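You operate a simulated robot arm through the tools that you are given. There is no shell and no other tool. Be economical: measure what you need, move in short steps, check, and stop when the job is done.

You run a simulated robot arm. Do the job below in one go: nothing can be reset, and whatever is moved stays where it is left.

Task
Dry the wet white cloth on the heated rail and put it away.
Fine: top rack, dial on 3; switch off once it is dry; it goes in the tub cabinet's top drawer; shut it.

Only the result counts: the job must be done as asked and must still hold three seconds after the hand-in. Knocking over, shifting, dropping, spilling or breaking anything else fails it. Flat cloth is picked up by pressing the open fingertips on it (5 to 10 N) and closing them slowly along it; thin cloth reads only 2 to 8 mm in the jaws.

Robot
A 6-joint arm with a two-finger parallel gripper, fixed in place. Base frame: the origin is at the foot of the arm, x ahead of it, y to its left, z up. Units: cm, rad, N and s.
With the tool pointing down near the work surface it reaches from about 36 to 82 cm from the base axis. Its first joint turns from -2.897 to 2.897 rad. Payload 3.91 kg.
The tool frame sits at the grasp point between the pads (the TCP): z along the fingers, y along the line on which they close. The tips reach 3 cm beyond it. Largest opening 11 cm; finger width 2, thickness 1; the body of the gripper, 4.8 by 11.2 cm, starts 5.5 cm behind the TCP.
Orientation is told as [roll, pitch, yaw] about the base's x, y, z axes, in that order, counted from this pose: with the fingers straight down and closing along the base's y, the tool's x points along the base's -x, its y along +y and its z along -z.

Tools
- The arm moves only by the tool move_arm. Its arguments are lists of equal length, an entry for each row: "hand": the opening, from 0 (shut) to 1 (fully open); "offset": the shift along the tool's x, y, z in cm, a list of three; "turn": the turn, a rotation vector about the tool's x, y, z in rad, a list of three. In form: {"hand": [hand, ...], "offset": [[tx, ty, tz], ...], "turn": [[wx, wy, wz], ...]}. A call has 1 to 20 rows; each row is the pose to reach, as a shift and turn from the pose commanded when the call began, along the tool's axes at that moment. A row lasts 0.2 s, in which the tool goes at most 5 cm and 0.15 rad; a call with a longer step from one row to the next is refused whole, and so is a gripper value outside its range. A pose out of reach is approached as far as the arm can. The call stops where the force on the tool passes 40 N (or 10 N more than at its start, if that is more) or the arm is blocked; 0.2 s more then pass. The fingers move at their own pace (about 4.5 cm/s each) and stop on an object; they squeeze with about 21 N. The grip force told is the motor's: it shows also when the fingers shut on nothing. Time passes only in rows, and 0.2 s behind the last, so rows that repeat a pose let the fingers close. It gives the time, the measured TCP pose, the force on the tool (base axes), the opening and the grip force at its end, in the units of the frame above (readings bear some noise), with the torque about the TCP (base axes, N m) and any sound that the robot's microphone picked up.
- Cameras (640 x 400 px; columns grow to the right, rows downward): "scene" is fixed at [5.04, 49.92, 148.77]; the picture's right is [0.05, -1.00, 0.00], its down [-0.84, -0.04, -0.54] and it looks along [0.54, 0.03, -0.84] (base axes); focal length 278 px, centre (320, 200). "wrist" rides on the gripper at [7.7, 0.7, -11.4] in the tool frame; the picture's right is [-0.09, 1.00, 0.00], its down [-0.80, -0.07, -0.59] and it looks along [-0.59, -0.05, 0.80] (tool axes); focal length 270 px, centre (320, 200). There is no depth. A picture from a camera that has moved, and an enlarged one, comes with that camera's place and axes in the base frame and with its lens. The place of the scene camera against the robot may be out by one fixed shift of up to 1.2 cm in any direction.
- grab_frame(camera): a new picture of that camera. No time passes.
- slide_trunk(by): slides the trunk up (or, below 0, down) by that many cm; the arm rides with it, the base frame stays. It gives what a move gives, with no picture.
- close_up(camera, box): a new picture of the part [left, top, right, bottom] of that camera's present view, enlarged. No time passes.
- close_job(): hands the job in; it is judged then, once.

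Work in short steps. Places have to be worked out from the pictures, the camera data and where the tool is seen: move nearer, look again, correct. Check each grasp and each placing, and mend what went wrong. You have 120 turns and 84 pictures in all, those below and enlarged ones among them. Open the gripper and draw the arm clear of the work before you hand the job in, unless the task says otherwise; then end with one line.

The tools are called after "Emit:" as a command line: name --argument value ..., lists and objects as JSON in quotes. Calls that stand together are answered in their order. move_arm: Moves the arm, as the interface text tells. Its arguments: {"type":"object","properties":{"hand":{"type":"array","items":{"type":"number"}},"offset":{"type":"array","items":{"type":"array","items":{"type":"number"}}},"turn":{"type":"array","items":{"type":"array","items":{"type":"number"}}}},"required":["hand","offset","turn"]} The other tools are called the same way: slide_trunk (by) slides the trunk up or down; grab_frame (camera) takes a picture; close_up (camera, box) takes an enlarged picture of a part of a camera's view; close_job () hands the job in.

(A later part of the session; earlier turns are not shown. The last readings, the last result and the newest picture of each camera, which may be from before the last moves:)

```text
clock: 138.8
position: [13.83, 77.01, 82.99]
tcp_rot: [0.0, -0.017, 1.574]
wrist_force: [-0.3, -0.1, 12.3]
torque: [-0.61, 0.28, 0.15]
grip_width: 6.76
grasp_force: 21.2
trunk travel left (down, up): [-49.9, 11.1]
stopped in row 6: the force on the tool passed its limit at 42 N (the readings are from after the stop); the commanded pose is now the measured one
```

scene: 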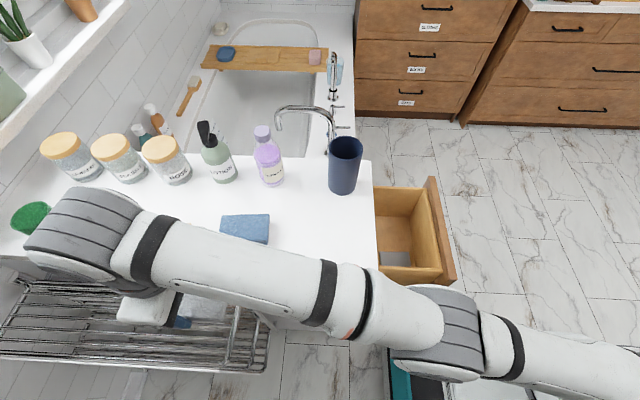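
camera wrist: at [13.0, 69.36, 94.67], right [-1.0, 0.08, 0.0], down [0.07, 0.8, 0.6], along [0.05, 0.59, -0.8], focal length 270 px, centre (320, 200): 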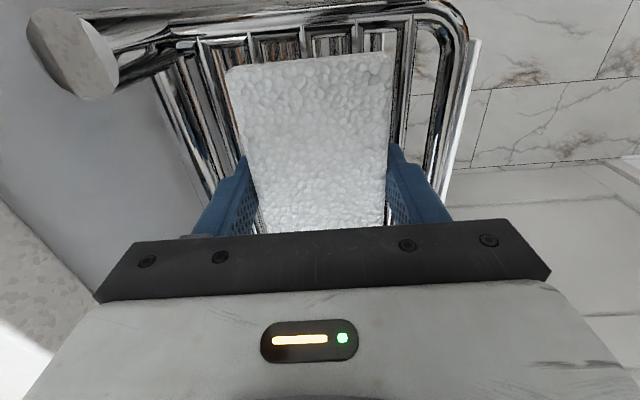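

Contact at z≈83. Open gently and raise straight up.

Emit:
move_arm --hand '[0.64, 0.66, 0.7, 0.72, 0.72, 0.72, 0.72, 0.72, 0.72]' --offset '[[0, 0, -0.1], [0, 0, -0.1], [0, 0, -0.1], [0, 0, -0.1], [0, 0, -1.5], [0, 0, -4], [0, 0, -7], [0, 0, -10], [0, 0, -12]]' --turn '[[0, 0, 0], [0, 0, 0], [0, 0, 0], [0, 0, 0], [0, 0, 0], [0, 0, 0], [0, 0, 0], [0, 0, 0], [0, 0, 0]]'

Emit:
grab_frame --camera "wrist"

```text
clock: 140.8
position: [13.63, 76.79, 94.73]
tcp_rot: [-0.002, -0.01, 1.573]
wrist_force: [-0.9, -0.5, -0.2]
torque: [0.04, 0.0, 0.0]
grip_width: 7.9
grasp_force: 0.1
trunk travel left (down, up): [-49.9, 11.1]
```

```text
24 pictures are left
camera wrist: at [12.92, 69.16, 106.07], right [-1.0, 0.08, 0.0], down [0.07, 0.8, 0.6], along [0.05, 0.6, -0.8], focal length 270 px, centre (320, 200)
```

wrist: 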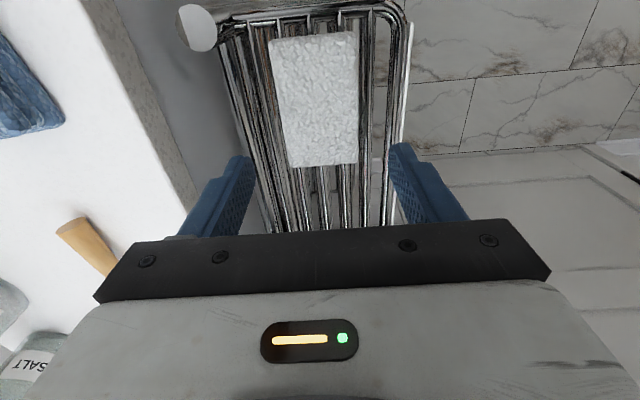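

The cloth rests squarely on the top rack. Now go to the panel's rocker switch: retreat, yaw back to 0 and pitch horizontal with closed fingers.

Emit:
move_arm --hand '[0, 0, 0, 0, 0, 0, 0, 0, 0, 0, 0, 0]' --offset '[[0, 0, -4], [0, 0, -8], [2, 0.6, -9], [4, 1.2, -10], [6.5, 1.9, -10], [9, 2.5, -10], [11.5, 3.1, -10], [14, 3.7, -10], [16.5, 4.3, -10], [19, 5, -10], [21, 5.6, -10], [21, 5.6, -10]]' --turn '[[0, 0, 0], [0, 0, 0.14], [0, 0, 0.28], [0, 0, 0.42], [0, 0, 0.56], [0, 0, 0.7], [0, 0, 0.85], [0, 0, 1.0], [0, 0, 1.15], [0, 0, 1.3], [0, 0, 1.44], [0, 0, 1.573]]'

Emit:
move_arm --hand '[0, 0, 0, 0, 0, 0, 0, 0, 0, 0, 0]' --offset '[[0, 0, 0], [0, 0, 0], [0, 0, 0], [0, 0, 0], [0, 0, 0], [0, 0, 0], [0, 0, 0], [0, 0, 0], [0, 0, 0], [0, 0, 0], [0, 0, 0]]' --turn '[[0, -0.145, 0], [0, -0.29, 0], [0, -0.435, 0], [0, -0.58, 0], [0, -0.725, 0], [0, -0.87, 0], [0, -1.015, 0], [0, -1.16, 0], [0, -1.305, 0], [0, -1.45, 0], [0, -1.571, 0]]'

```text
clock: 143.4
position: [8.26, 55.69, 104.59]
tcp_rot: [0.012, -0.002, -0.001]
wrist_force: [0.5, 0.4, -0.4]
torque: [-0.02, -0.01, 0.03]
grip_width: 0.0
grasp_force: 21.2
out of reach, approached as far as the arm can: row 1, 2
trunk travel left (down, up): [-49.9, 11.1]
```

```text
clock: 145.8
position: [8.19, 55.83, 104.55]
tcp_rot: [1.99, -1.561, -1.988]
wrist_force: [0.6, -0.5, 0.0]
torque: [-0.01, -0.01, 0.02]
grip_width: 0.0
grasp_force: 20.4
trunk travel left (down, up): [-49.9, 11.1]
```

Lower to below the switch level so that the wrist camera sees the rocker.

Emit:
slide_trunk --by -30

Emit:
grab_frame --camera "wrist"

```text
clock: 148.8
position: [8.13, 55.8, 74.45]
tcp_rot: [1.775, -1.559, -1.775]
wrist_force: [-0.2, 0.7, -0.9]
torque: [0.0, 0.0, -0.01]
grip_width: 0.0
grasp_force: 21.1
trunk travel left (down, up): [-19.9, 41.1]
```

```text
23 pictures are left
camera wrist: at [-3.35, 56.8, 66.69], right [0.0, 1.0, 0.1], down [-0.6, -0.08, 0.8], along [0.8, -0.06, 0.59], focal length 270 px, centre (320, 200)
```

wrist: 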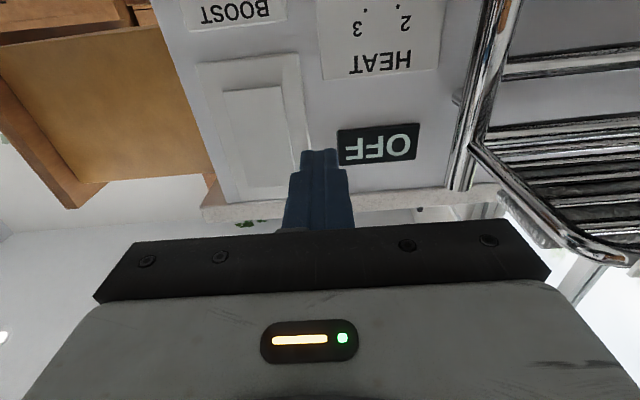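

Emit:
close_up --camera "wrist" --box '[180, 40, 320, 210]'

```text
2.35 times, centred on (250, 125) of wrist
camera zoom: at [-3.35, 56.8, 66.69], right [0.0, 1.0, 0.1], down [-0.6, -0.08, 0.8], along [0.8, -0.06, 0.59], focal length 636 px, centre (485, 376)
```

zoom: 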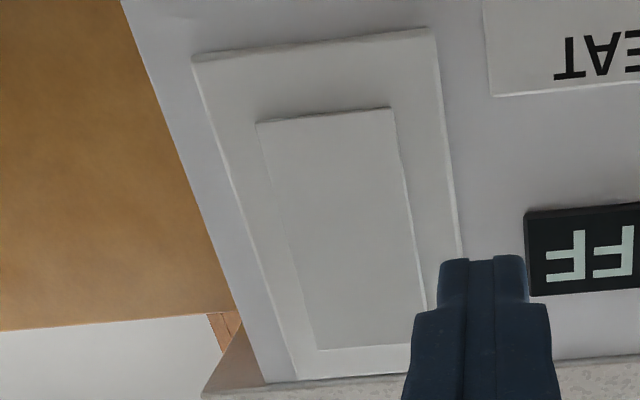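

The rocker's top stands out and its bottom is flush (off). It spans y 47–52, z 73–84. I move to in front of its upper part.

Emit:
move_arm --hand '[0, 0, 0, 0]' --offset '[[-2, -1.6, 2.2], [-4, -3.2, 4.4], [-6, -4.8, 6.6], [-7.5, -6.4, 8.6]]' --turn '[[0, 0, 0], [0, 0, 0], [0, 0, 0], [0, 0, 0]]'

Emit:
grab_frame --camera "wrist"

```text
clock: 149.8
position: [16.74, 49.31, 81.96]
tcp_rot: [1.773, -1.561, -1.77]
wrist_force: [-0.5, 0.1, -0.1]
torque: [0.04, -0.03, -0.03]
grip_width: 0.0
grasp_force: 21.1
trunk travel left (down, up): [-19.9, 41.1]
```

```text
21 pictures are left
camera wrist: at [5.24, 50.33, 74.2], right [0.0, 1.0, 0.1], down [-0.6, -0.08, 0.8], along [0.8, -0.06, 0.59], focal length 270 px, centre (320, 200)
```

wrist: 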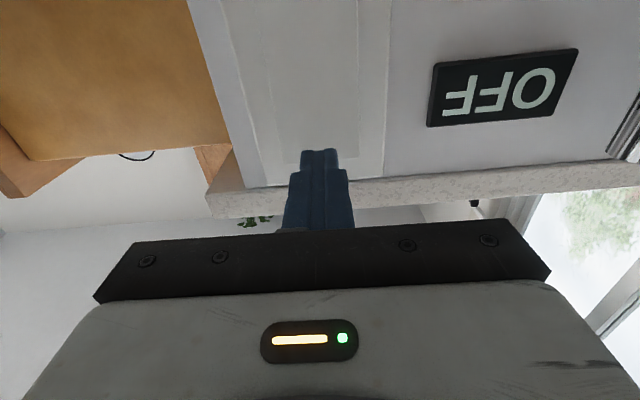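

Press the upper part: advance slowly until it clicks.

Emit:
move_arm --hand '[0, 0, 0, 0, 0, 0, 0, 0]' --offset '[[0, 0, 1.5], [0, 0, 2.5], [0, 0, 3], [0, 0, 3.5], [0, 0, 4], [0, 0, 4.4], [0, 0, 4.8], [0, 0, 5.2]]' --turn '[[0, 0, 0], [0, 0, 0], [0, 0, 0], [0, 0, 0], [0, 0, 0], [0, 0, 0], [0, 0, 0], [0, 0, 0]]'

Emit:
grab_frame --camera "wrist"

```text
clock: 151.5
position: [20.99, 49.37, 81.91]
tcp_rot: [1.763, -1.561, -1.756]
wrist_force: [-22.2, -5.4, 2.2]
torque: [-0.03, 0.09, -0.16]
grip_width: 0.02
grasp_force: 20.7
trunk travel left (down, up): [-19.9, 41.1]
stopped in row 8: the force on the tool passed its limit at 46 N (the readings are from after the stop); the commanded pose is now the measured one
```

```text
20 pictures are left
camera wrist: at [9.53, 50.28, 74.15], right [-0.01, 1.0, 0.1], down [-0.6, -0.08, 0.8], along [0.8, -0.05, 0.59], focal length 270 px, centre (320, 200)
```

wrist: 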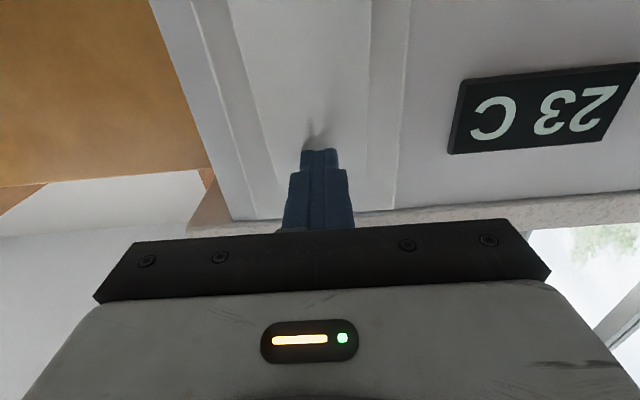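

It's on: the display reads 23 C. Back off and get ready in front of the rocker's lower part while monitoring.

Emit:
move_arm --hand '[0, 0, 0, 0, 0]' --offset '[[0, 0, -2.5], [0, 0, -5], [2.5, 0, -5.5], [5, 0, -5.5], [7, 0, -5.5]]' --turn '[[0, 0, 0], [0, 0, 0], [0, 0, 0], [0, 0, 0], [0, 0, 0]]'

Emit:
grab_frame --camera "scene"

```text
clock: 152.7
position: [15.88, 49.26, 74.81]
tcp_rot: [1.601, -1.562, -1.595]
wrist_force: [-0.3, -0.3, -0.1]
torque: [0.0, 0.02, -0.02]
grip_width: 0.02
grasp_force: 20.7
trunk travel left (down, up): [-19.9, 41.1]
```

```text
19 pictures are left
```

scene: 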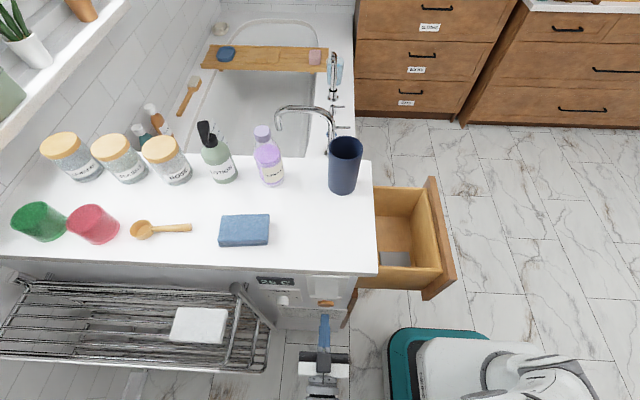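

The cloth and the display are both visible from the scene camera. Wait 4 s and check.

Emit:
move_arm --hand '[0, 0, 0, 0, 0, 0, 0, 0, 0, 0, 0, 0, 0, 0, 0, 0, 0, 0, 0, 0]' --offset '[[0, 0, 0], [0, 0, 0], [0, 0, 0], [0, 0, 0], [0, 0, 0], [0, 0, 0], [0, 0, 0], [0, 0, 0], [0, 0, 0], [0, 0, 0], [0, 0, 0], [0, 0, 0], [0, 0, 0], [0, 0, 0], [0, 0, 0], [0, 0, 0], [0, 0, 0], [0, 0, 0], [0, 0, 0], [0, 0, 0]]' --turn '[[0, 0, 0], [0, 0, 0], [0, 0, 0], [0, 0, 0], [0, 0, 0], [0, 0, 0], [0, 0, 0], [0, 0, 0], [0, 0, 0], [0, 0, 0], [0, 0, 0], [0, 0, 0], [0, 0, 0], [0, 0, 0], [0, 0, 0], [0, 0, 0], [0, 0, 0], [0, 0, 0], [0, 0, 0], [0, 0, 0]]'

Emit:
close_up --camera "scene" --box '[150, 260, 310, 360]'

```text
clock: 156.9
position: [15.81, 49.42, 74.82]
tcp_rot: [1.584, -1.561, -1.577]
wrist_force: [-0.9, 0.1, 1.2]
torque: [-0.01, 0.01, 0.03]
grip_width: 0.0
grasp_force: 21.3
trunk travel left (down, up): [-19.9, 41.1]
```

```text
4.00 times, centred on (230, 310) of scene
camera zoom: at [5.04, 49.92, 148.77], right [0.05, -1.0, 0.0], down [-0.84, -0.04, -0.54], along [0.54, 0.03, -0.84], focal length 1113 px, centre (680, -240)
```

zoom: 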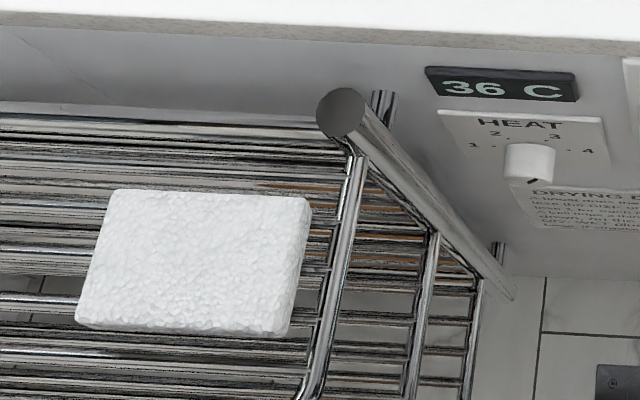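

36 °C and rising; the cloth looks lighter. Keep waiting and compare.

Emit:
move_arm --hand '[0, 0, 0, 0, 0, 0, 0, 0, 0, 0, 0, 0, 0, 0, 0, 0, 0, 0, 0, 0]' --offset '[[0, 0, 0], [0, 0, 0], [0, 0, 0], [0, 0, 0], [0, 0, 0], [0, 0, 0], [0, 0, 0], [0, 0, 0], [0, 0, 0], [0, 0, 0], [0, 0, 0], [0, 0, 0], [0, 0, 0], [0, 0, 0], [0, 0, 0], [0, 0, 0], [0, 0, 0], [0, 0, 0], [0, 0, 0], [0, 0, 0]]' --turn '[[0, 0, 0], [0, 0, 0], [0, 0, 0], [0, 0, 0], [0, 0, 0], [0, 0, 0], [0, 0, 0], [0, 0, 0], [0, 0, 0], [0, 0, 0], [0, 0, 0], [0, 0, 0], [0, 0, 0], [0, 0, 0], [0, 0, 0], [0, 0, 0], [0, 0, 0], [0, 0, 0], [0, 0, 0], [0, 0, 0]]'

Emit:
close_up --camera "scene" --box '[150, 260, 310, 360]'

```text
clock: 161.1
position: [15.9, 49.47, 74.76]
tcp_rot: [1.581, -1.562, -1.574]
wrist_force: [-0.6, 0.2, 0.0]
torque: [0.03, -0.01, -0.01]
grip_width: 0.01
grasp_force: 20.6
trunk travel left (down, up): [-19.9, 41.1]
```

```text
4.00 times, centred on (230, 310) of scene
camera zoom: at [5.04, 49.92, 148.77], right [0.05, -1.0, 0.0], down [-0.84, -0.04, -0.54], along [0.54, 0.03, -0.84], focal length 1113 px, centre (680, -240)
```

zoom: 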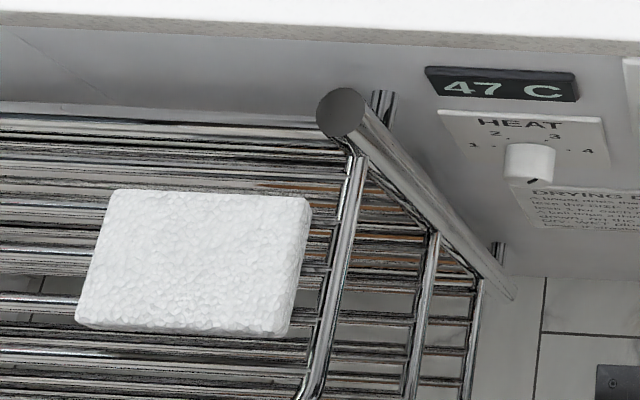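

47 °C. Keep waiting ~8 s, then look.

Emit:
move_arm --hand '[0, 0, 0, 0, 0, 0, 0, 0, 0, 0, 0, 0, 0, 0, 0, 0, 0, 0, 0, 0]' --offset '[[0, 0, 0], [0, 0, 0], [0, 0, 0], [0, 0, 0], [0, 0, 0], [0, 0, 0], [0, 0, 0], [0, 0, 0], [0, 0, 0], [0, 0, 0], [0, 0, 0], [0, 0, 0], [0, 0, 0], [0, 0, 0], [0, 0, 0], [0, 0, 0], [0, 0, 0], [0, 0, 0], [0, 0, 0], [0, 0, 0]]' --turn '[[0, 0, 0], [0, 0, 0], [0, 0, 0], [0, 0, 0], [0, 0, 0], [0, 0, 0], [0, 0, 0], [0, 0, 0], [0, 0, 0], [0, 0, 0], [0, 0, 0], [0, 0, 0], [0, 0, 0], [0, 0, 0], [0, 0, 0], [0, 0, 0], [0, 0, 0], [0, 0, 0], [0, 0, 0], [0, 0, 0]]'

Emit:
close_up --camera "scene" --box '[150, 260, 310, 360]'

```text
clock: 165.3
position: [15.82, 49.47, 74.76]
tcp_rot: [1.58, -1.56, -1.576]
wrist_force: [-0.9, 0.2, -0.1]
torque: [0.03, -0.01, -0.01]
grip_width: 0.02
grasp_force: 21.0
trunk travel left (down, up): [-19.9, 41.1]
```

```text
4.00 times, centred on (230, 310) of scene
camera zoom: at [5.04, 49.92, 148.77], right [0.05, -1.0, 0.0], down [-0.84, -0.04, -0.54], along [0.54, 0.03, -0.84], focal length 1113 px, centre (680, -240)
```

zoom: 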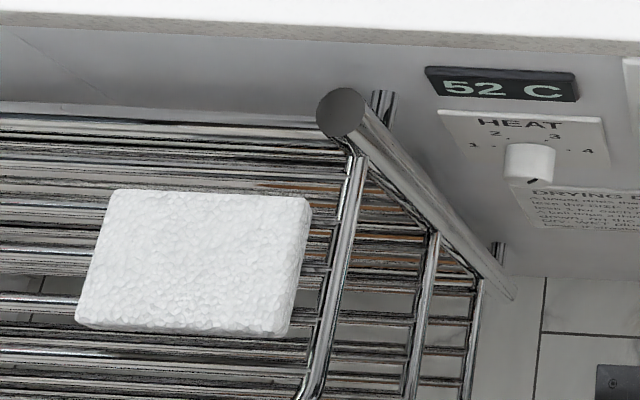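

52 °C, flattening out. I keep waiting; dryness isn't obvious yet.

Emit:
move_arm --hand '[0, 0, 0, 0, 0, 0, 0, 0, 0, 0, 0, 0, 0, 0, 0, 0, 0, 0, 0, 0]' --offset '[[0, 0, 0], [0, 0, 0], [0, 0, 0], [0, 0, 0], [0, 0, 0], [0, 0, 0], [0, 0, 0], [0, 0, 0], [0, 0, 0], [0, 0, 0], [0, 0, 0], [0, 0, 0], [0, 0, 0], [0, 0, 0], [0, 0, 0], [0, 0, 0], [0, 0, 0], [0, 0, 0], [0, 0, 0], [0, 0, 0]]' --turn '[[0, 0, 0], [0, 0, 0], [0, 0, 0], [0, 0, 0], [0, 0, 0], [0, 0, 0], [0, 0, 0], [0, 0, 0], [0, 0, 0], [0, 0, 0], [0, 0, 0], [0, 0, 0], [0, 0, 0], [0, 0, 0], [0, 0, 0], [0, 0, 0], [0, 0, 0], [0, 0, 0], [0, 0, 0], [0, 0, 0]]'

Emit:
move_arm --hand '[0, 0, 0, 0, 0, 0, 0, 0, 0, 0, 0, 0, 0, 0, 0, 0, 0, 0, 0, 0]' --offset '[[0, 0, 0], [0, 0, 0], [0, 0, 0], [0, 0, 0], [0, 0, 0], [0, 0, 0], [0, 0, 0], [0, 0, 0], [0, 0, 0], [0, 0, 0], [0, 0, 0], [0, 0, 0], [0, 0, 0], [0, 0, 0], [0, 0, 0], [0, 0, 0], [0, 0, 0], [0, 0, 0], [0, 0, 0], [0, 0, 0]]' --turn '[[0, 0, 0], [0, 0, 0], [0, 0, 0], [0, 0, 0], [0, 0, 0], [0, 0, 0], [0, 0, 0], [0, 0, 0], [0, 0, 0], [0, 0, 0], [0, 0, 0], [0, 0, 0], [0, 0, 0], [0, 0, 0], [0, 0, 0], [0, 0, 0], [0, 0, 0], [0, 0, 0], [0, 0, 0], [0, 0, 0]]'

Emit:
close_up --camera "scene" --box '[150, 260, 310, 360]'

```text
clock: 169.5
position: [15.78, 49.39, 74.75]
tcp_rot: [1.582, -1.563, -1.579]
wrist_force: [0.8, 0.7, -0.3]
torque: [0.02, 0.01, -0.01]
grip_width: 0.02
grasp_force: 20.9
trunk travel left (down, up): [-19.9, 41.1]
```

```text
clock: 173.7
position: [15.78, 49.43, 74.82]
tcp_rot: [1.578, -1.563, -1.574]
wrist_force: [-0.2, 0.1, -0.1]
torque: [0.0, 0.01, 0.03]
grip_width: 0.01
grasp_force: 20.5
trunk travel left (down, up): [-19.9, 41.1]
```

```text
4.00 times, centred on (230, 310) of scene
camera zoom: at [5.04, 49.92, 148.77], right [0.05, -1.0, 0.0], down [-0.84, -0.04, -0.54], along [0.54, 0.03, -0.84], focal length 1113 px, centre (680, -240)
```

zoom: 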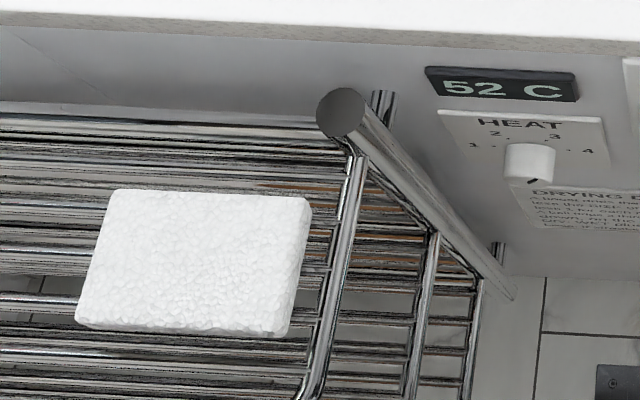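

Temperature holds at 52 °C and the cloth is visibly whiter with less texture shading — drying. Wait another 8 s.

Emit:
move_arm --hand '[0, 0, 0, 0, 0, 0, 0, 0, 0, 0, 0, 0, 0, 0, 0, 0, 0, 0, 0, 0]' --offset '[[0, 0, 0], [0, 0, 0], [0, 0, 0], [0, 0, 0], [0, 0, 0], [0, 0, 0], [0, 0, 0], [0, 0, 0], [0, 0, 0], [0, 0, 0], [0, 0, 0], [0, 0, 0], [0, 0, 0], [0, 0, 0], [0, 0, 0], [0, 0, 0], [0, 0, 0], [0, 0, 0], [0, 0, 0], [0, 0, 0]]' --turn '[[0, 0, 0], [0, 0, 0], [0, 0, 0], [0, 0, 0], [0, 0, 0], [0, 0, 0], [0, 0, 0], [0, 0, 0], [0, 0, 0], [0, 0, 0], [0, 0, 0], [0, 0, 0], [0, 0, 0], [0, 0, 0], [0, 0, 0], [0, 0, 0], [0, 0, 0], [0, 0, 0], [0, 0, 0], [0, 0, 0]]'

Emit:
move_arm --hand '[0, 0, 0, 0, 0, 0, 0, 0, 0, 0, 0, 0, 0, 0, 0, 0, 0, 0, 0, 0]' --offset '[[0, 0, 0], [0, 0, 0], [0, 0, 0], [0, 0, 0], [0, 0, 0], [0, 0, 0], [0, 0, 0], [0, 0, 0], [0, 0, 0], [0, 0, 0], [0, 0, 0], [0, 0, 0], [0, 0, 0], [0, 0, 0], [0, 0, 0], [0, 0, 0], [0, 0, 0], [0, 0, 0], [0, 0, 0], [0, 0, 0]]' --turn '[[0, 0, 0], [0, 0, 0], [0, 0, 0], [0, 0, 0], [0, 0, 0], [0, 0, 0], [0, 0, 0], [0, 0, 0], [0, 0, 0], [0, 0, 0], [0, 0, 0], [0, 0, 0], [0, 0, 0], [0, 0, 0], [0, 0, 0], [0, 0, 0], [0, 0, 0], [0, 0, 0], [0, 0, 0], [0, 0, 0]]'

Emit:
close_up --camera "scene" --box '[150, 260, 310, 360]'

```text
clock: 177.9
position: [15.76, 49.46, 74.88]
tcp_rot: [1.581, -1.562, -1.578]
wrist_force: [0.1, 0.7, -0.7]
torque: [-0.01, -0.01, 0.01]
grip_width: 0.0
grasp_force: 21.1
trunk travel left (down, up): [-19.9, 41.1]
```

```text
clock: 182.1
position: [15.75, 49.33, 74.82]
tcp_rot: [1.579, -1.562, -1.577]
wrist_force: [0.4, -0.1, -0.2]
torque: [0.0, -0.03, 0.01]
grip_width: 0.0
grasp_force: 21.4
trunk travel left (down, up): [-19.9, 41.1]
```

```text
4.00 times, centred on (230, 310) of scene
camera zoom: at [5.04, 49.92, 148.77], right [0.05, -1.0, 0.0], down [-0.84, -0.04, -0.54], along [0.54, 0.03, -0.84], focal length 1113 px, centre (680, -240)
```

zoom: 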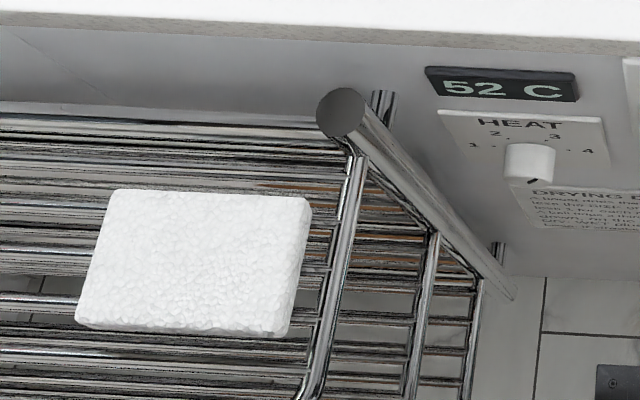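

Nearly the same as before. I check once more after another 8 s.

Emit:
move_arm --hand '[0, 0, 0, 0, 0, 0, 0, 0, 0, 0, 0, 0, 0, 0, 0, 0, 0, 0, 0, 0]' --offset '[[0, 0, 0], [0, 0, 0], [0, 0, 0], [0, 0, 0], [0, 0, 0], [0, 0, 0], [0, 0, 0], [0, 0, 0], [0, 0, 0], [0, 0, 0], [0, 0, 0], [0, 0, 0], [0, 0, 0], [0, 0, 0], [0, 0, 0], [0, 0, 0], [0, 0, 0], [0, 0, 0], [0, 0, 0], [0, 0, 0]]' --turn '[[0, 0, 0], [0, 0, 0], [0, 0, 0], [0, 0, 0], [0, 0, 0], [0, 0, 0], [0, 0, 0], [0, 0, 0], [0, 0, 0], [0, 0, 0], [0, 0, 0], [0, 0, 0], [0, 0, 0], [0, 0, 0], [0, 0, 0], [0, 0, 0], [0, 0, 0], [0, 0, 0], [0, 0, 0], [0, 0, 0]]'

Emit:
move_arm --hand '[0, 0, 0, 0, 0, 0, 0, 0, 0, 0, 0, 0, 0, 0, 0, 0, 0, 0, 0, 0]' --offset '[[0, 0, 0], [0, 0, 0], [0, 0, 0], [0, 0, 0], [0, 0, 0], [0, 0, 0], [0, 0, 0], [0, 0, 0], [0, 0, 0], [0, 0, 0], [0, 0, 0], [0, 0, 0], [0, 0, 0], [0, 0, 0], [0, 0, 0], [0, 0, 0], [0, 0, 0], [0, 0, 0], [0, 0, 0], [0, 0, 0]]' --turn '[[0, 0, 0], [0, 0, 0], [0, 0, 0], [0, 0, 0], [0, 0, 0], [0, 0, 0], [0, 0, 0], [0, 0, 0], [0, 0, 0], [0, 0, 0], [0, 0, 0], [0, 0, 0], [0, 0, 0], [0, 0, 0], [0, 0, 0], [0, 0, 0], [0, 0, 0], [0, 0, 0], [0, 0, 0], [0, 0, 0]]'

Emit:
grab_frame --camera "scene"

```text
clock: 186.3
position: [15.85, 49.38, 74.85]
tcp_rot: [1.579, -1.56, -1.575]
wrist_force: [-0.9, 0.0, -1.0]
torque: [0.01, 0.01, -0.02]
grip_width: 0.01
grasp_force: 20.8
trunk travel left (down, up): [-19.9, 41.1]
```

```text
clock: 190.5
position: [15.84, 49.48, 74.89]
tcp_rot: [1.579, -1.562, -1.576]
wrist_force: [0.1, -0.1, -0.2]
torque: [0.02, 0.01, -0.01]
grip_width: 0.01
grasp_force: 21.1
trunk travel left (down, up): [-19.9, 41.1]
```

```text
13 pictures are left
```

scene: 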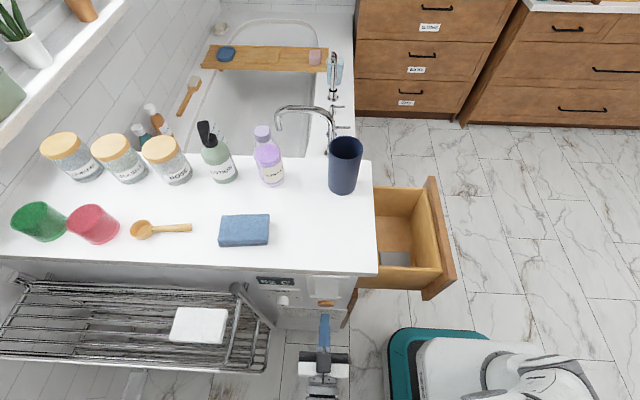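

Emit:
close_up --camera "scene" --box '[150, 260, 310, 360]'

```text
4.00 times, centred on (230, 310) of scene
camera zoom: at [5.04, 49.92, 148.77], right [0.05, -1.0, 0.0], down [-0.84, -0.04, -0.54], along [0.54, 0.03, -0.84], focal length 1113 px, centre (680, -240)
```

zoom: 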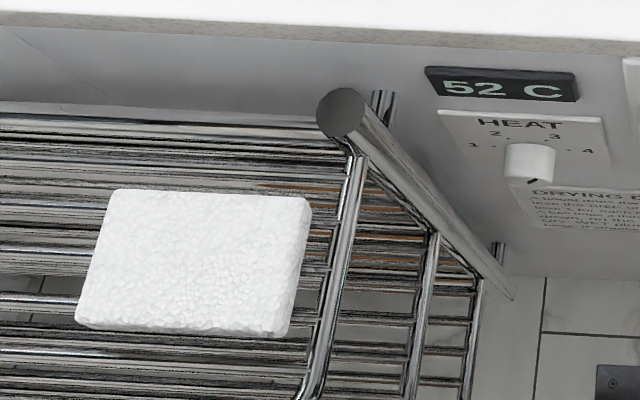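

Whiteness has been stable from 173 s on; the cloth is dry. Switch off by pressing the rocker's lower part.

Emit:
move_arm --hand '[0, 0, 0, 0, 0, 0, 0, 0, 0]' --offset '[[0, 0, 2], [0, 0, 3.5], [0, 0, 4], [0, 0, 4.5], [0, 0, 4.9], [0, 0, 5.3], [0, 0, 5.7], [0, 0, 6.1], [0, 0, 6.5]]' --turn '[[0, 0, 0], [0, 0, 0], [0, 0, 0], [0, 0, 0], [0, 0, 0], [0, 0, 0], [0, 0, 0], [0, 0, 0], [0, 0, 0]]'

Emit:
close_up --camera "scene" --box '[150, 260, 310, 360]'

```text
clock: 192.0
position: [20.79, 49.41, 74.72]
tcp_rot: [1.719, -1.564, -1.711]
wrist_force: [-20.8, -6.3, 0.2]
torque: [0.08, -0.22, -0.3]
grip_width: 0.0
grasp_force: 21.3
trunk travel left (down, up): [-19.9, 41.1]
stopped in row 7: the force on the tool passed its limit at 48 N (the readings are from after the stop); the commanded pose is now the measured one
```

```text
4.00 times, centred on (230, 310) of scene
camera zoom: at [5.04, 49.92, 148.77], right [0.05, -1.0, 0.0], down [-0.84, -0.04, -0.54], along [0.54, 0.03, -0.84], focal length 1113 px, centre (680, -240)
```

zoom: 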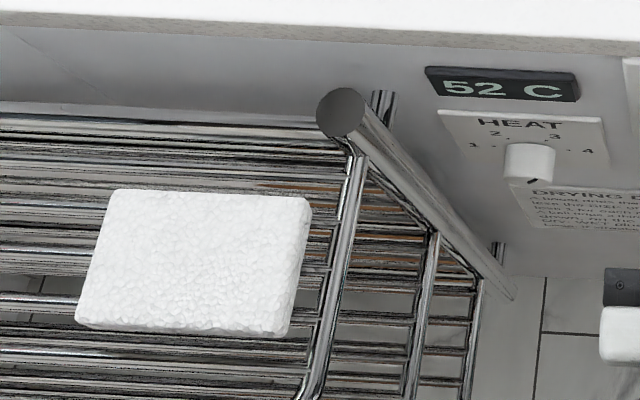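

The display still reads 52 C. Back off and look at the rocker and display.

Emit:
move_arm --hand '[0, 0, 0, 0]' --offset '[[0, 0, -2.5], [0, 0, -5], [0, 0, -8], [0, 0, -11]]' --turn '[[0, 0, 0], [0, 0, 0], [0, 0, 0], [0, 0, 0]]'

Emit:
close_up --camera "wrist" --box '[180, 0, 460, 220]'

```text
clock: 193.0
position: [10.09, 49.31, 74.69]
tcp_rot: [1.416, -1.564, -1.406]
wrist_force: [0.3, 0.1, -0.6]
torque: [0.0, 0.01, -0.02]
grip_width: 0.0
grasp_force: 20.6
trunk travel left (down, up): [-19.9, 41.1]
```

```text
1.82 times, centred on (320, 110) of wrist
camera zoom: at [-1.44, 50.19, 67.04], right [-0.01, 1.0, 0.1], down [-0.59, -0.08, 0.8], along [0.81, -0.05, 0.59], focal length 491 px, centre (320, 364)
```

zoom: 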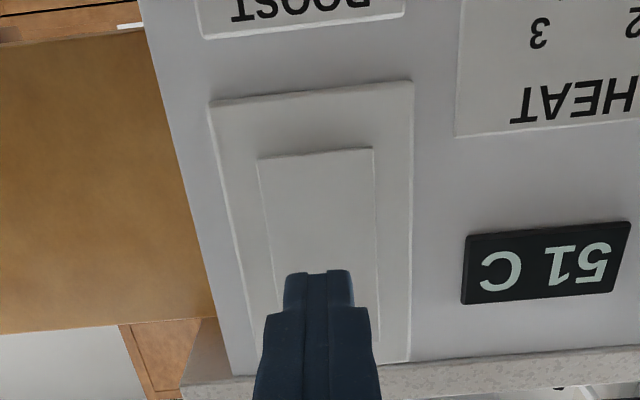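

It's dropping (51 C), so the heat is off. Now fetch the cloth: raise, tool down, over the rack.

Emit:
slide_trunk --by 30

Emit:
move_arm --hand '[0, 0, 0, 0, 0, 0, 0, 0, 0, 0, 0]' --offset '[[0, 1, 0], [0, 2, 0], [0, 3, 0], [0, 4, 0], [0, 5, 0], [0, 6, 0], [0, 6, 0], [0, 6, 0], [0, 6, 0], [0, 6, 0], [0, 6, 0]]' --turn '[[0, 0.145, 0], [0, 0.29, 0], [0, 0.435, 0], [0, 0.58, 0], [0, 0.725, 0], [0, 0.87, 0], [0, 1.015, 0], [0, 1.16, 0], [0, 1.305, 0], [0, 1.45, 0], [0, 1.565, 0]]'

```text
clock: 196.0
position: [10.14, 49.32, 104.76]
tcp_rot: [1.462, -1.564, -1.453]
wrist_force: [0.0, -0.2, 0.5]
torque: [-0.02, 0.01, 0.0]
grip_width: 0.01
grasp_force: 21.1
trunk travel left (down, up): [-49.9, 11.1]
```

```text
clock: 198.4
position: [10.16, 55.36, 104.91]
tcp_rot: [0.009, -0.002, 0.008]
wrist_force: [-0.6, -1.4, -0.6]
torque: [0.03, -0.01, -0.02]
grip_width: 0.02
grasp_force: 20.8
trunk travel left (down, up): [-49.9, 11.1]
```

Emit:
move_arm --hand '[0.8, 0.8, 0.8, 0.8, 0.8, 0.8, 0.8, 0.8, 0.8, 0.8, 0.8, 0.8]' --offset '[[-0.3, 1, 3], [-0.6, 2, 6], [-1, 3, 10], [-1.3, 5, 10], [-1.6, 7, 10], [-1.9, 9, 10], [-2.2, 11.5, 10], [-2.5, 14, 10], [-2.9, 16.5, 10], [-3.2, 19, 10], [-3.5, 21.5, 10], [-3.5, 21.5, 10]]' --turn '[[0, 0, -0.142], [0, 0, -0.284], [0, 0, -0.427], [0, 0, -0.569], [0, 0, -0.711], [0, 0, -0.853], [0, 0, -0.996], [0, 0, -1.138], [0, 0, -1.28], [0, 0, -1.42], [0, 0, -1.565], [0, 0, -1.565]]'

Emit:
grab_frame --camera "wrist"

```text
clock: 201.0
position: [13.41, 76.54, 94.98]
tcp_rot: [-0.004, -0.008, 1.574]
wrist_force: [0.2, 0.6, -0.2]
torque: [-0.01, -0.04, 0.03]
grip_width: 8.8
grasp_force: 0.0
trunk travel left (down, up): [-49.9, 11.1]
```

```text
9 pictures are left
camera wrist: at [12.68, 69.17, 106.33], right [-1.0, 0.08, 0.0], down [0.07, 0.8, 0.6], along [0.05, 0.6, -0.8], focal length 270 px, centre (320, 200)
```

wrist: 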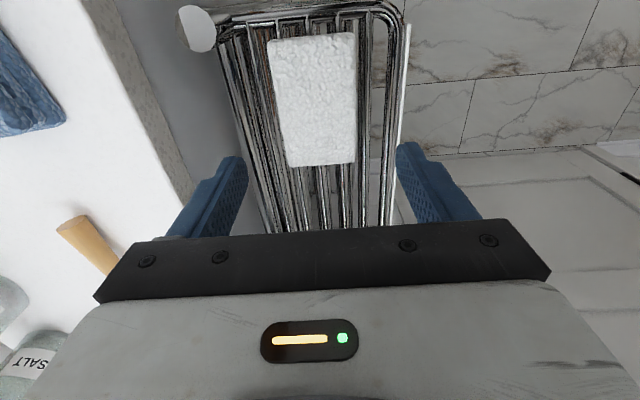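

Same viewpoint as before heating, and it's clearly whiter — dry. Lower, grip, lift.

Emit:
move_arm --hand '[0.8, 0.8, 0.8, 0.8, 0.8, 0.7, 0.6, 0.5, 0.3, 0.1, 0, 0, 0, 0, 0, 0, 0]' --offset '[[-0.1, -0.2, 4], [-0.2, -0.3, 8], [-0.2, -0.3, 10.5], [-0.2, -0.3, 11.5], [-0.2, -0.3, 11.8], [-0.2, -0.3, 11.8], [-0.2, -0.3, 11.8], [-0.2, -0.3, 11.8], [-0.2, -0.3, 11.8], [-0.2, -0.3, 11.8], [-0.2, -0.3, 11.8], [-0.2, -0.3, 11.8], [-0.2, -0.3, 11], [-0.2, -0.3, 8], [-0.2, -0.3, 4], [-0.2, -0.3, 0], [-0.2, -0.3, 0]]' --turn '[[0, 0, 0], [0, 0, 0], [0, 0, 0], [0, 0, 0], [0, 0, 0], [0, 0, 0], [0, 0, 0], [0, 0, 0], [0, 0, 0], [0, 0, 0], [0, 0, 0], [0, 0, 0], [0, 0, 0], [0, 0, 0], [0, 0, 0], [0, 0, 0], [0, 0, 0]]'

```text
clock: 204.6
position: [13.68, 76.76, 94.97]
tcp_rot: [-0.006, -0.009, 1.572]
wrist_force: [-0.5, 0.0, 0.0]
torque: [0.0, -0.02, 0.02]
grip_width: 6.76
grasp_force: 20.4
out of reach, approached as far as the arm can: row 16, 17
trunk travel left (down, up): [-49.9, 11.1]
```

Cloth held (6.8 cm). Carry it back and over to the open drawer, above (43, 31).

Emit:
move_arm --hand '[0, 0, 0, 0, 0, 0, 0, 0, 0, 0, 0, 0, 0, 0]' --offset '[[3.4, 0, -2.2], [6.8, -0.1, -4.4], [10.1, -0.2, -6.6], [13.5, -0.2, -8.8], [16.8, -0.3, -11], [20.4, -3.1, -11], [24, -5.9, -11], [27.6, -8.7, -11], [31.2, -11.5, -11], [34.8, -14.3, -11], [37.5, -18, -11], [40.3, -21.8, -11], [43, -25.5, -11], [45.8, -29.3, -11]]' --turn '[[0, 0, 0], [0, 0, 0], [0, 0, 0], [0, 0, 0], [0, 0, 0], [0, 0, 0], [0, 0, 0], [0, 0, 0], [0, 0, 0], [0, 0, 0], [0, 0, 0], [0, 0, 0], [0, 0, 0], [0, 0, 0]]'

Emit:
grab_frame --camera "wrist"

```text
clock: 207.6
position: [43.03, 30.87, 105.87]
tcp_rot: [-0.004, -0.009, 1.573]
wrist_force: [1.1, 0.1, -1.1]
torque: [0.05, 0.04, -0.01]
grip_width: 6.74
grasp_force: 21.1
trunk travel left (down, up): [-49.9, 11.1]
```

```text
8 pictures are left
camera wrist: at [42.28, 23.2, 117.05], right [-1.0, 0.09, 0.0], down [0.07, 0.8, 0.6], along [0.05, 0.6, -0.8], focal length 270 px, centre (320, 200)
```

wrist: 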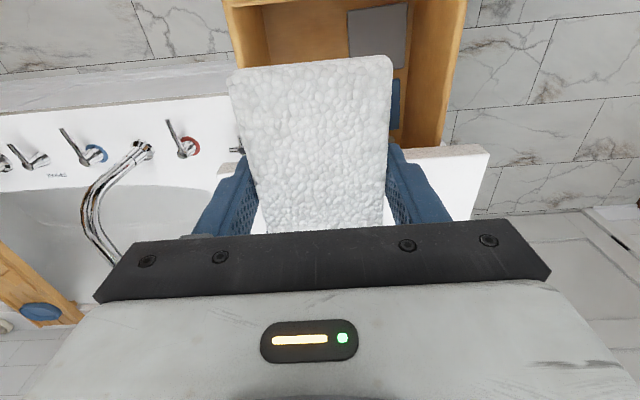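

Free floor between x 38.3 and 50.5. Shift to x 44, y 30.4 and lower into the drawer.

Emit:
move_arm --hand '[0, 0, 0]' --offset '[[0.3, -0.5, 0], [0.5, -1, 0], [0.5, -1, 0]]' --turn '[[0, 0, 0], [0, 0, 0], [0, 0, 0]]'

Emit:
slide_trunk --by -16

Emit:
grab_frame --camera "wrist"

```text
clock: 208.4
position: [44.0, 30.5, 105.73]
tcp_rot: [-0.006, -0.007, 1.573]
wrist_force: [0.0, 0.5, -0.9]
torque: [0.03, -0.02, -0.04]
grip_width: 6.72
grasp_force: 20.8
trunk travel left (down, up): [-49.9, 11.1]
```

```text
clock: 210.3
position: [43.97, 30.36, 89.71]
tcp_rot: [-0.004, -0.007, 1.574]
wrist_force: [0.1, 0.8, -1.2]
torque: [0.01, 0.01, -0.01]
grip_width: 6.71
grasp_force: 21.0
trunk travel left (down, up): [-33.9, 27.1]
```

```text
7 pictures are left
camera wrist: at [43.21, 22.78, 101.08], right [-1.0, 0.09, 0.0], down [0.07, 0.8, 0.6], along [0.05, 0.6, -0.8], focal length 270 px, centre (320, 200)
```

wrist: 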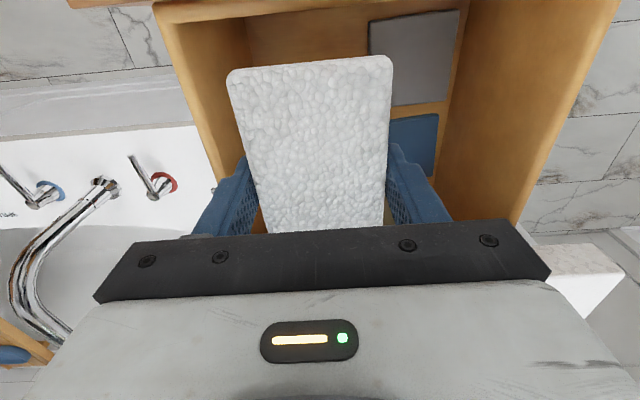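

Clearances look fine. Lower 9 more, then slowly to contact.

Emit:
slide_trunk --by -12

Emit:
move_arm --hand '[0, 0, 0, 0, 0, 0, 0, 0, 0, 0, 0, 0, 0, 0, 0, 0, 0, 0, 0, 0]' --offset '[[0, 0, 0.4], [0, 0, 0.8], [0, 0, 1.2], [0, 0, 1.6], [0, 0, 2], [0, 0, 2.4], [0, 0, 2.7], [0, 0, 3.0], [0, 0, 3.3], [0, 0, 3.6], [0, 0, 3.9], [0, 0, 4.2], [0, 0, 4.5], [0, 0, 4.8], [0, 0, 5.1], [0, 0, 5.4], [0, 0, 5.7], [0, 0, 6], [0, 0, 6.3], [0, 0, 6.6]]' --turn '[[0, 0, 0], [0, 0, 0], [0, 0, 0], [0, 0, 0], [0, 0, 0], [0, 0, 0], [0, 0, 0], [0, 0, 0], [0, 0, 0], [0, 0, 0], [0, 0, 0], [0, 0, 0], [0, 0, 0], [0, 0, 0], [0, 0, 0], [0, 0, 0], [0, 0, 0], [0, 0, 0], [0, 0, 0], [0, 0, 0]]'

```text
clock: 211.8
position: [44.01, 30.33, 77.71]
tcp_rot: [-0.005, -0.009, 1.574]
wrist_force: [0.4, -0.3, -1.2]
torque: [0.01, -0.01, 0.01]
grip_width: 6.74
grasp_force: 21.1
trunk travel left (down, up): [-21.9, 39.1]
```

```text
clock: 213.5
position: [44.06, 30.53, 75.57]
tcp_rot: [-0.017, -0.012, 1.575]
wrist_force: [-6.4, 0.3, 18.1]
torque: [-1.83, -0.69, -0.59]
grip_width: 6.73
grasp_force: 20.6
trunk travel left (down, up): [-21.9, 39.1]
stopped in row 8: the force on the tool passed its limit at 46 N (the readings are from after the stop); the commanded pose is now the measured one
```

Torque indicates the wrist camera housing touched the drawer's front panel (contact ~10 cm toward -y). I raise, yaw to 0 (camera over the drawer's inside) and lower again.

Emit:
slide_trunk --by 16

Emit:
move_arm --hand '[0, 0, 0, 0, 0, 0, 0, 0, 0, 0, 0]' --offset '[[0, 0, 0], [0, -0.1, 0], [0, -0.2, 0], [-0.1, -0.3, 0], [-0.1, -0.4, 0], [-0.2, -0.5, 0], [-0.2, -0.6, 0], [-0.3, -0.6, 0], [-0.3, -0.6, 0], [-0.3, -0.6, 0], [-0.3, -0.6, 0]]' --turn '[[0, 0, 0.143], [0, 0, 0.286], [0, 0, 0.429], [0, 0, 0.571], [0, 0, 0.714], [0, 0, 0.857], [0, 0, 1.0], [0, 0, 1.142], [0, 0, 1.285], [0, 0, 1.428], [0, 0, 1.573]]'

Emit:
grab_frame --camera "wrist"

```text
clock: 215.3
position: [44.11, 30.5, 91.32]
tcp_rot: [-0.012, -0.01, 1.576]
wrist_force: [-0.1, 0.0, -0.2]
torque: [-0.01, 0.03, -0.04]
grip_width: 6.75
grasp_force: 20.7
trunk travel left (down, up): [-37.9, 23.1]
```

```text
clock: 217.7
position: [44.7, 30.72, 91.42]
tcp_rot: [0.011, -0.011, -0.001]
wrist_force: [0.3, -0.6, -1.7]
torque: [0.0, 0.01, 0.01]
grip_width: 6.75
grasp_force: 21.3
trunk travel left (down, up): [-37.9, 23.1]
```

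```text
6 pictures are left
camera wrist: at [36.9, 31.5, 102.65], right [0.09, 1.0, 0.01], down [0.79, -0.08, 0.6], along [0.6, -0.04, -0.8], focal length 270 px, centre (320, 200)
```

wrist: 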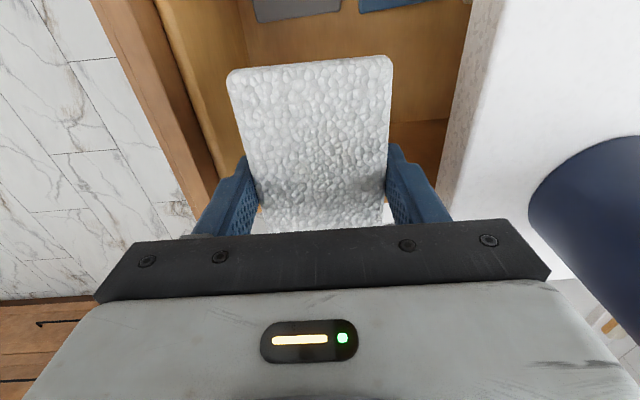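

Good. Shift +0.5 in y and lower.

Emit:
move_arm --hand '[0, 0]' --offset '[[0, 0.4, 0], [0, 0.5, 0]]' --turn '[[0, 0, 0], [0, 0, 0]]'

Emit:
slide_trunk --by -13

Emit:
move_arm --hand '[0, 0, 0, 0, 0, 0, 0, 0, 0, 0, 0, 0, 0, 0, 0, 0, 0, 0, 0, 0]' --offset '[[0, 0, 0.5], [0, 0, 1], [0, 0, 1.5], [0, 0, 2], [0, 0, 2.5], [0, 0, 3], [0, 0, 3.4], [0, 0, 3.8], [0, 0, 4.1], [0, 0, 4.4], [0, 0, 4.7], [0, 0, 5.0], [0, 0, 5.3], [0, 0, 5.6], [0, 0, 5.9], [0, 0, 6.2], [0, 0, 6.5], [0, 0, 6.8], [0, 0, 7.1], [0, 0, 7.4]]' --turn '[[0, 0, 0], [0, 0, 0], [0, 0, 0], [0, 0, 0], [0, 0, 0], [0, 0, 0], [0, 0, 0], [0, 0, 0], [0, 0, 0], [0, 0, 0], [0, 0, 0], [0, 0, 0], [0, 0, 0], [0, 0, 0], [0, 0, 0], [0, 0, 0], [0, 0, 0], [0, 0, 0], [0, 0, 0], [0, 0, 0]]'

```text
clock: 218.3
position: [44.69, 31.29, 91.31]
tcp_rot: [0.011, -0.013, 0.002]
wrist_force: [-0.3, 0.7, 0.4]
torque: [0.01, -0.04, 0.01]
grip_width: 6.77
grasp_force: 21.3
trunk travel left (down, up): [-37.9, 23.1]
```

```text
clock: 219.9
position: [44.76, 31.03, 78.32]
tcp_rot: [0.011, -0.01, 0.003]
wrist_force: [-0.7, 0.1, -0.4]
torque: [-0.01, 0.0, 0.0]
grip_width: 6.77
grasp_force: 20.5
trunk travel left (down, up): [-24.9, 36.1]
```

```text
clock: 224.1
position: [44.89, 31.29, 71.33]
tcp_rot: [0.015, -0.018, 0.002]
wrist_force: [-1.5, 0.4, 28.8]
torque: [-0.77, 0.22, -0.01]
grip_width: 6.76
grasp_force: 21.4
trunk travel left (down, up): [-24.9, 36.1]
```

On the drawer floor (z≈68.3). Ease up a little, open, and rise straight out.

Emit:
move_arm --hand '[0, 0.64, 0.68, 0.72, 0.72, 0.72, 0.72]' --offset '[[0, 0, -0.4], [0, 0, -0.4], [0, 0, -0.4], [0, 0, -0.4], [0, 0, -0.4], [0, 0, -2], [0, 0, -5]]' --turn '[[0, 0, 0], [0, 0, 0], [0, 0, 0], [0, 0, 0], [0, 0, 0], [0, 0, 0], [0, 0, 0]]'

Emit:
slide_trunk --by 24

Emit:
grab_frame --camera "wrist"

```text
clock: 225.7
position: [44.81, 30.98, 75.85]
tcp_rot: [0.011, -0.013, 0.002]
wrist_force: [0.0, 0.2, 0.4]
torque: [-0.01, 0.04, 0.0]
grip_width: 7.92
grasp_force: 0.1
trunk travel left (down, up): [-24.9, 36.1]
```

```text
clock: 228.2
position: [44.91, 31.13, 99.76]
tcp_rot: [0.012, -0.012, 0.001]
wrist_force: [0.2, -0.1, -0.3]
torque: [-0.02, 0.0, 0.01]
grip_width: 7.89
grasp_force: 0.0
trunk travel left (down, up): [-48.9, 12.1]
```

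```text
5 pictures are left
camera wrist: at [36.92, 31.93, 111.22], right [0.09, 1.0, 0.01], down [0.79, -0.08, 0.6], along [0.6, -0.04, -0.8], focal length 270 px, centre (320, 200)
```

wrist: 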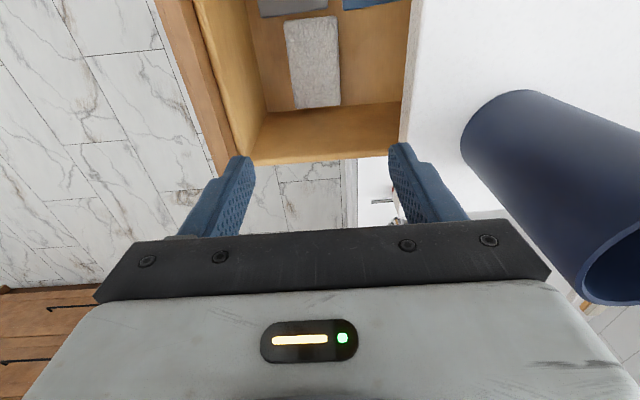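

The cloth lies flat in the drawer on the free side. Now draw out to the front, tilt and prepare to push the drawer shut.

Emit:
move_arm --hand '[0, 0, 0, 0, 0, 0, 0]' --offset '[[0.7, -4, 0], [1.4, -8, 0], [2.1, -12, 0], [2.8, -16, 0], [3.5, -20, 0], [4.2, -24, 0], [4.9, -25, 0]]' --turn '[[0, 0, 0], [0, 0, 0], [0, 0, 0], [0, 0, 0], [0, 0, 0], [0, 0, 0], [0, 0, 0]]'

Emit:
move_arm --hand '[0, 0, 0, 0, 0, 0, 0, 0, 0]' --offset '[[0, 0, 0], [0, 0, 0], [0, 0, 0], [0, 0, 0], [0, 0, 0], [0, 0, 0], [0, 0, 0], [0, 0, 0], [0, 0, 0]]' --turn '[[-0.14, 0, 0], [-0.28, 0, 0], [-0.42, 0, 0], [-0.56, 0, 0], [-0.7, 0, 0], [-0.84, 0, 0], [-0.98, 0, 0], [-1.1, 0, 0], [-1.19, 0, 0]]'

Emit:
slide_trunk --by -16.5

```text
clock: 229.8
position: [39.86, 6.06, 99.67]
tcp_rot: [0.011, -0.012, 0.001]
wrist_force: [0.2, -0.1, 0.5]
torque: [-0.02, 0.0, 0.01]
grip_width: 0.01
grasp_force: 21.0
trunk travel left (down, up): [-48.9, 12.1]
```

```text
clock: 231.8
position: [40.05, 6.14, 99.64]
tcp_rot: [1.203, -0.01, 0.003]
wrist_force: [-0.2, -0.6, -0.8]
torque: [0.01, 0.03, 0.04]
grip_width: 0.0
grasp_force: 21.1
trunk travel left (down, up): [-48.9, 12.1]
```

```text
clock: 233.7
position: [40.01, 6.07, 83.05]
tcp_rot: [1.202, -0.012, 0.001]
wrist_force: [0.0, 0.7, -0.8]
torque: [-0.04, 0.02, 0.02]
grip_width: 0.02
grasp_force: 21.2
trunk travel left (down, up): [-32.4, 28.6]
```

Push along +y on the front panel above the handle until it stops.

Emit:
move_arm --hand '[0, 0, 0, 0, 0, 0, 0, 0, 0, 0, 0, 0, 0, 0, 0, 0, 0, 0]' --offset '[[0, 1.4, 3.7], [0, 2.9, 7.5], [0, 4, 10.3], [0, 4.7, 12.1], [0, 5.4, 14], [0, 6.1, 15.9], [0, 6.8, 17.7], [0, 7.6, 19.6], [0, 8.3, 21.5], [0, 9, 23.3], [0, 9.7, 25.2], [0, 10.1, 26.1], [0, 10.5, 27], [0, 10.8, 28], [0, 11.2, 28.9], [0, 11.3, 29.4], [0, 11.5, 29.8], [0, 11.7, 30.3]]' --turn '[[0, 0, 0], [0, 0, 0], [0, 0, 0], [0, 0, 0], [0, 0, 0], [0, 0, 0], [0, 0, 0], [0, 0, 0], [0, 0, 0], [0, 0, 0], [0, 0, 0], [0, 0, 0], [0, 0, 0], [0, 0, 0], [0, 0, 0], [0, 0, 0], [0, 0, 0], [0, 0, 0]]'

Emit:
grab_frame --camera "scene"

```text
clock: 237.1
position: [39.82, 36.76, 83.09]
tcp_rot: [1.199, -0.009, -0.004]
wrist_force: [-4.0, -28.3, 8.0]
torque: [0.24, -0.01, 0.12]
grip_width: 0.01
grasp_force: 21.4
trunk travel left (down, up): [-32.4, 28.6]
stopped in row 16: the force on the tool passed its limit at 49 N (the readings are from after the stop); the commanded pose is now the measured one
```

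```text
4 pictures are left
```

scene: 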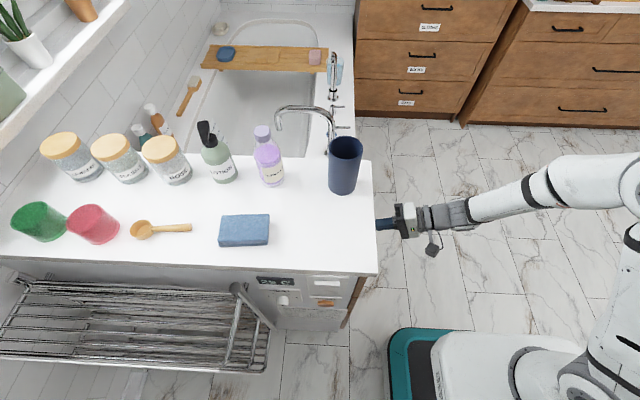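

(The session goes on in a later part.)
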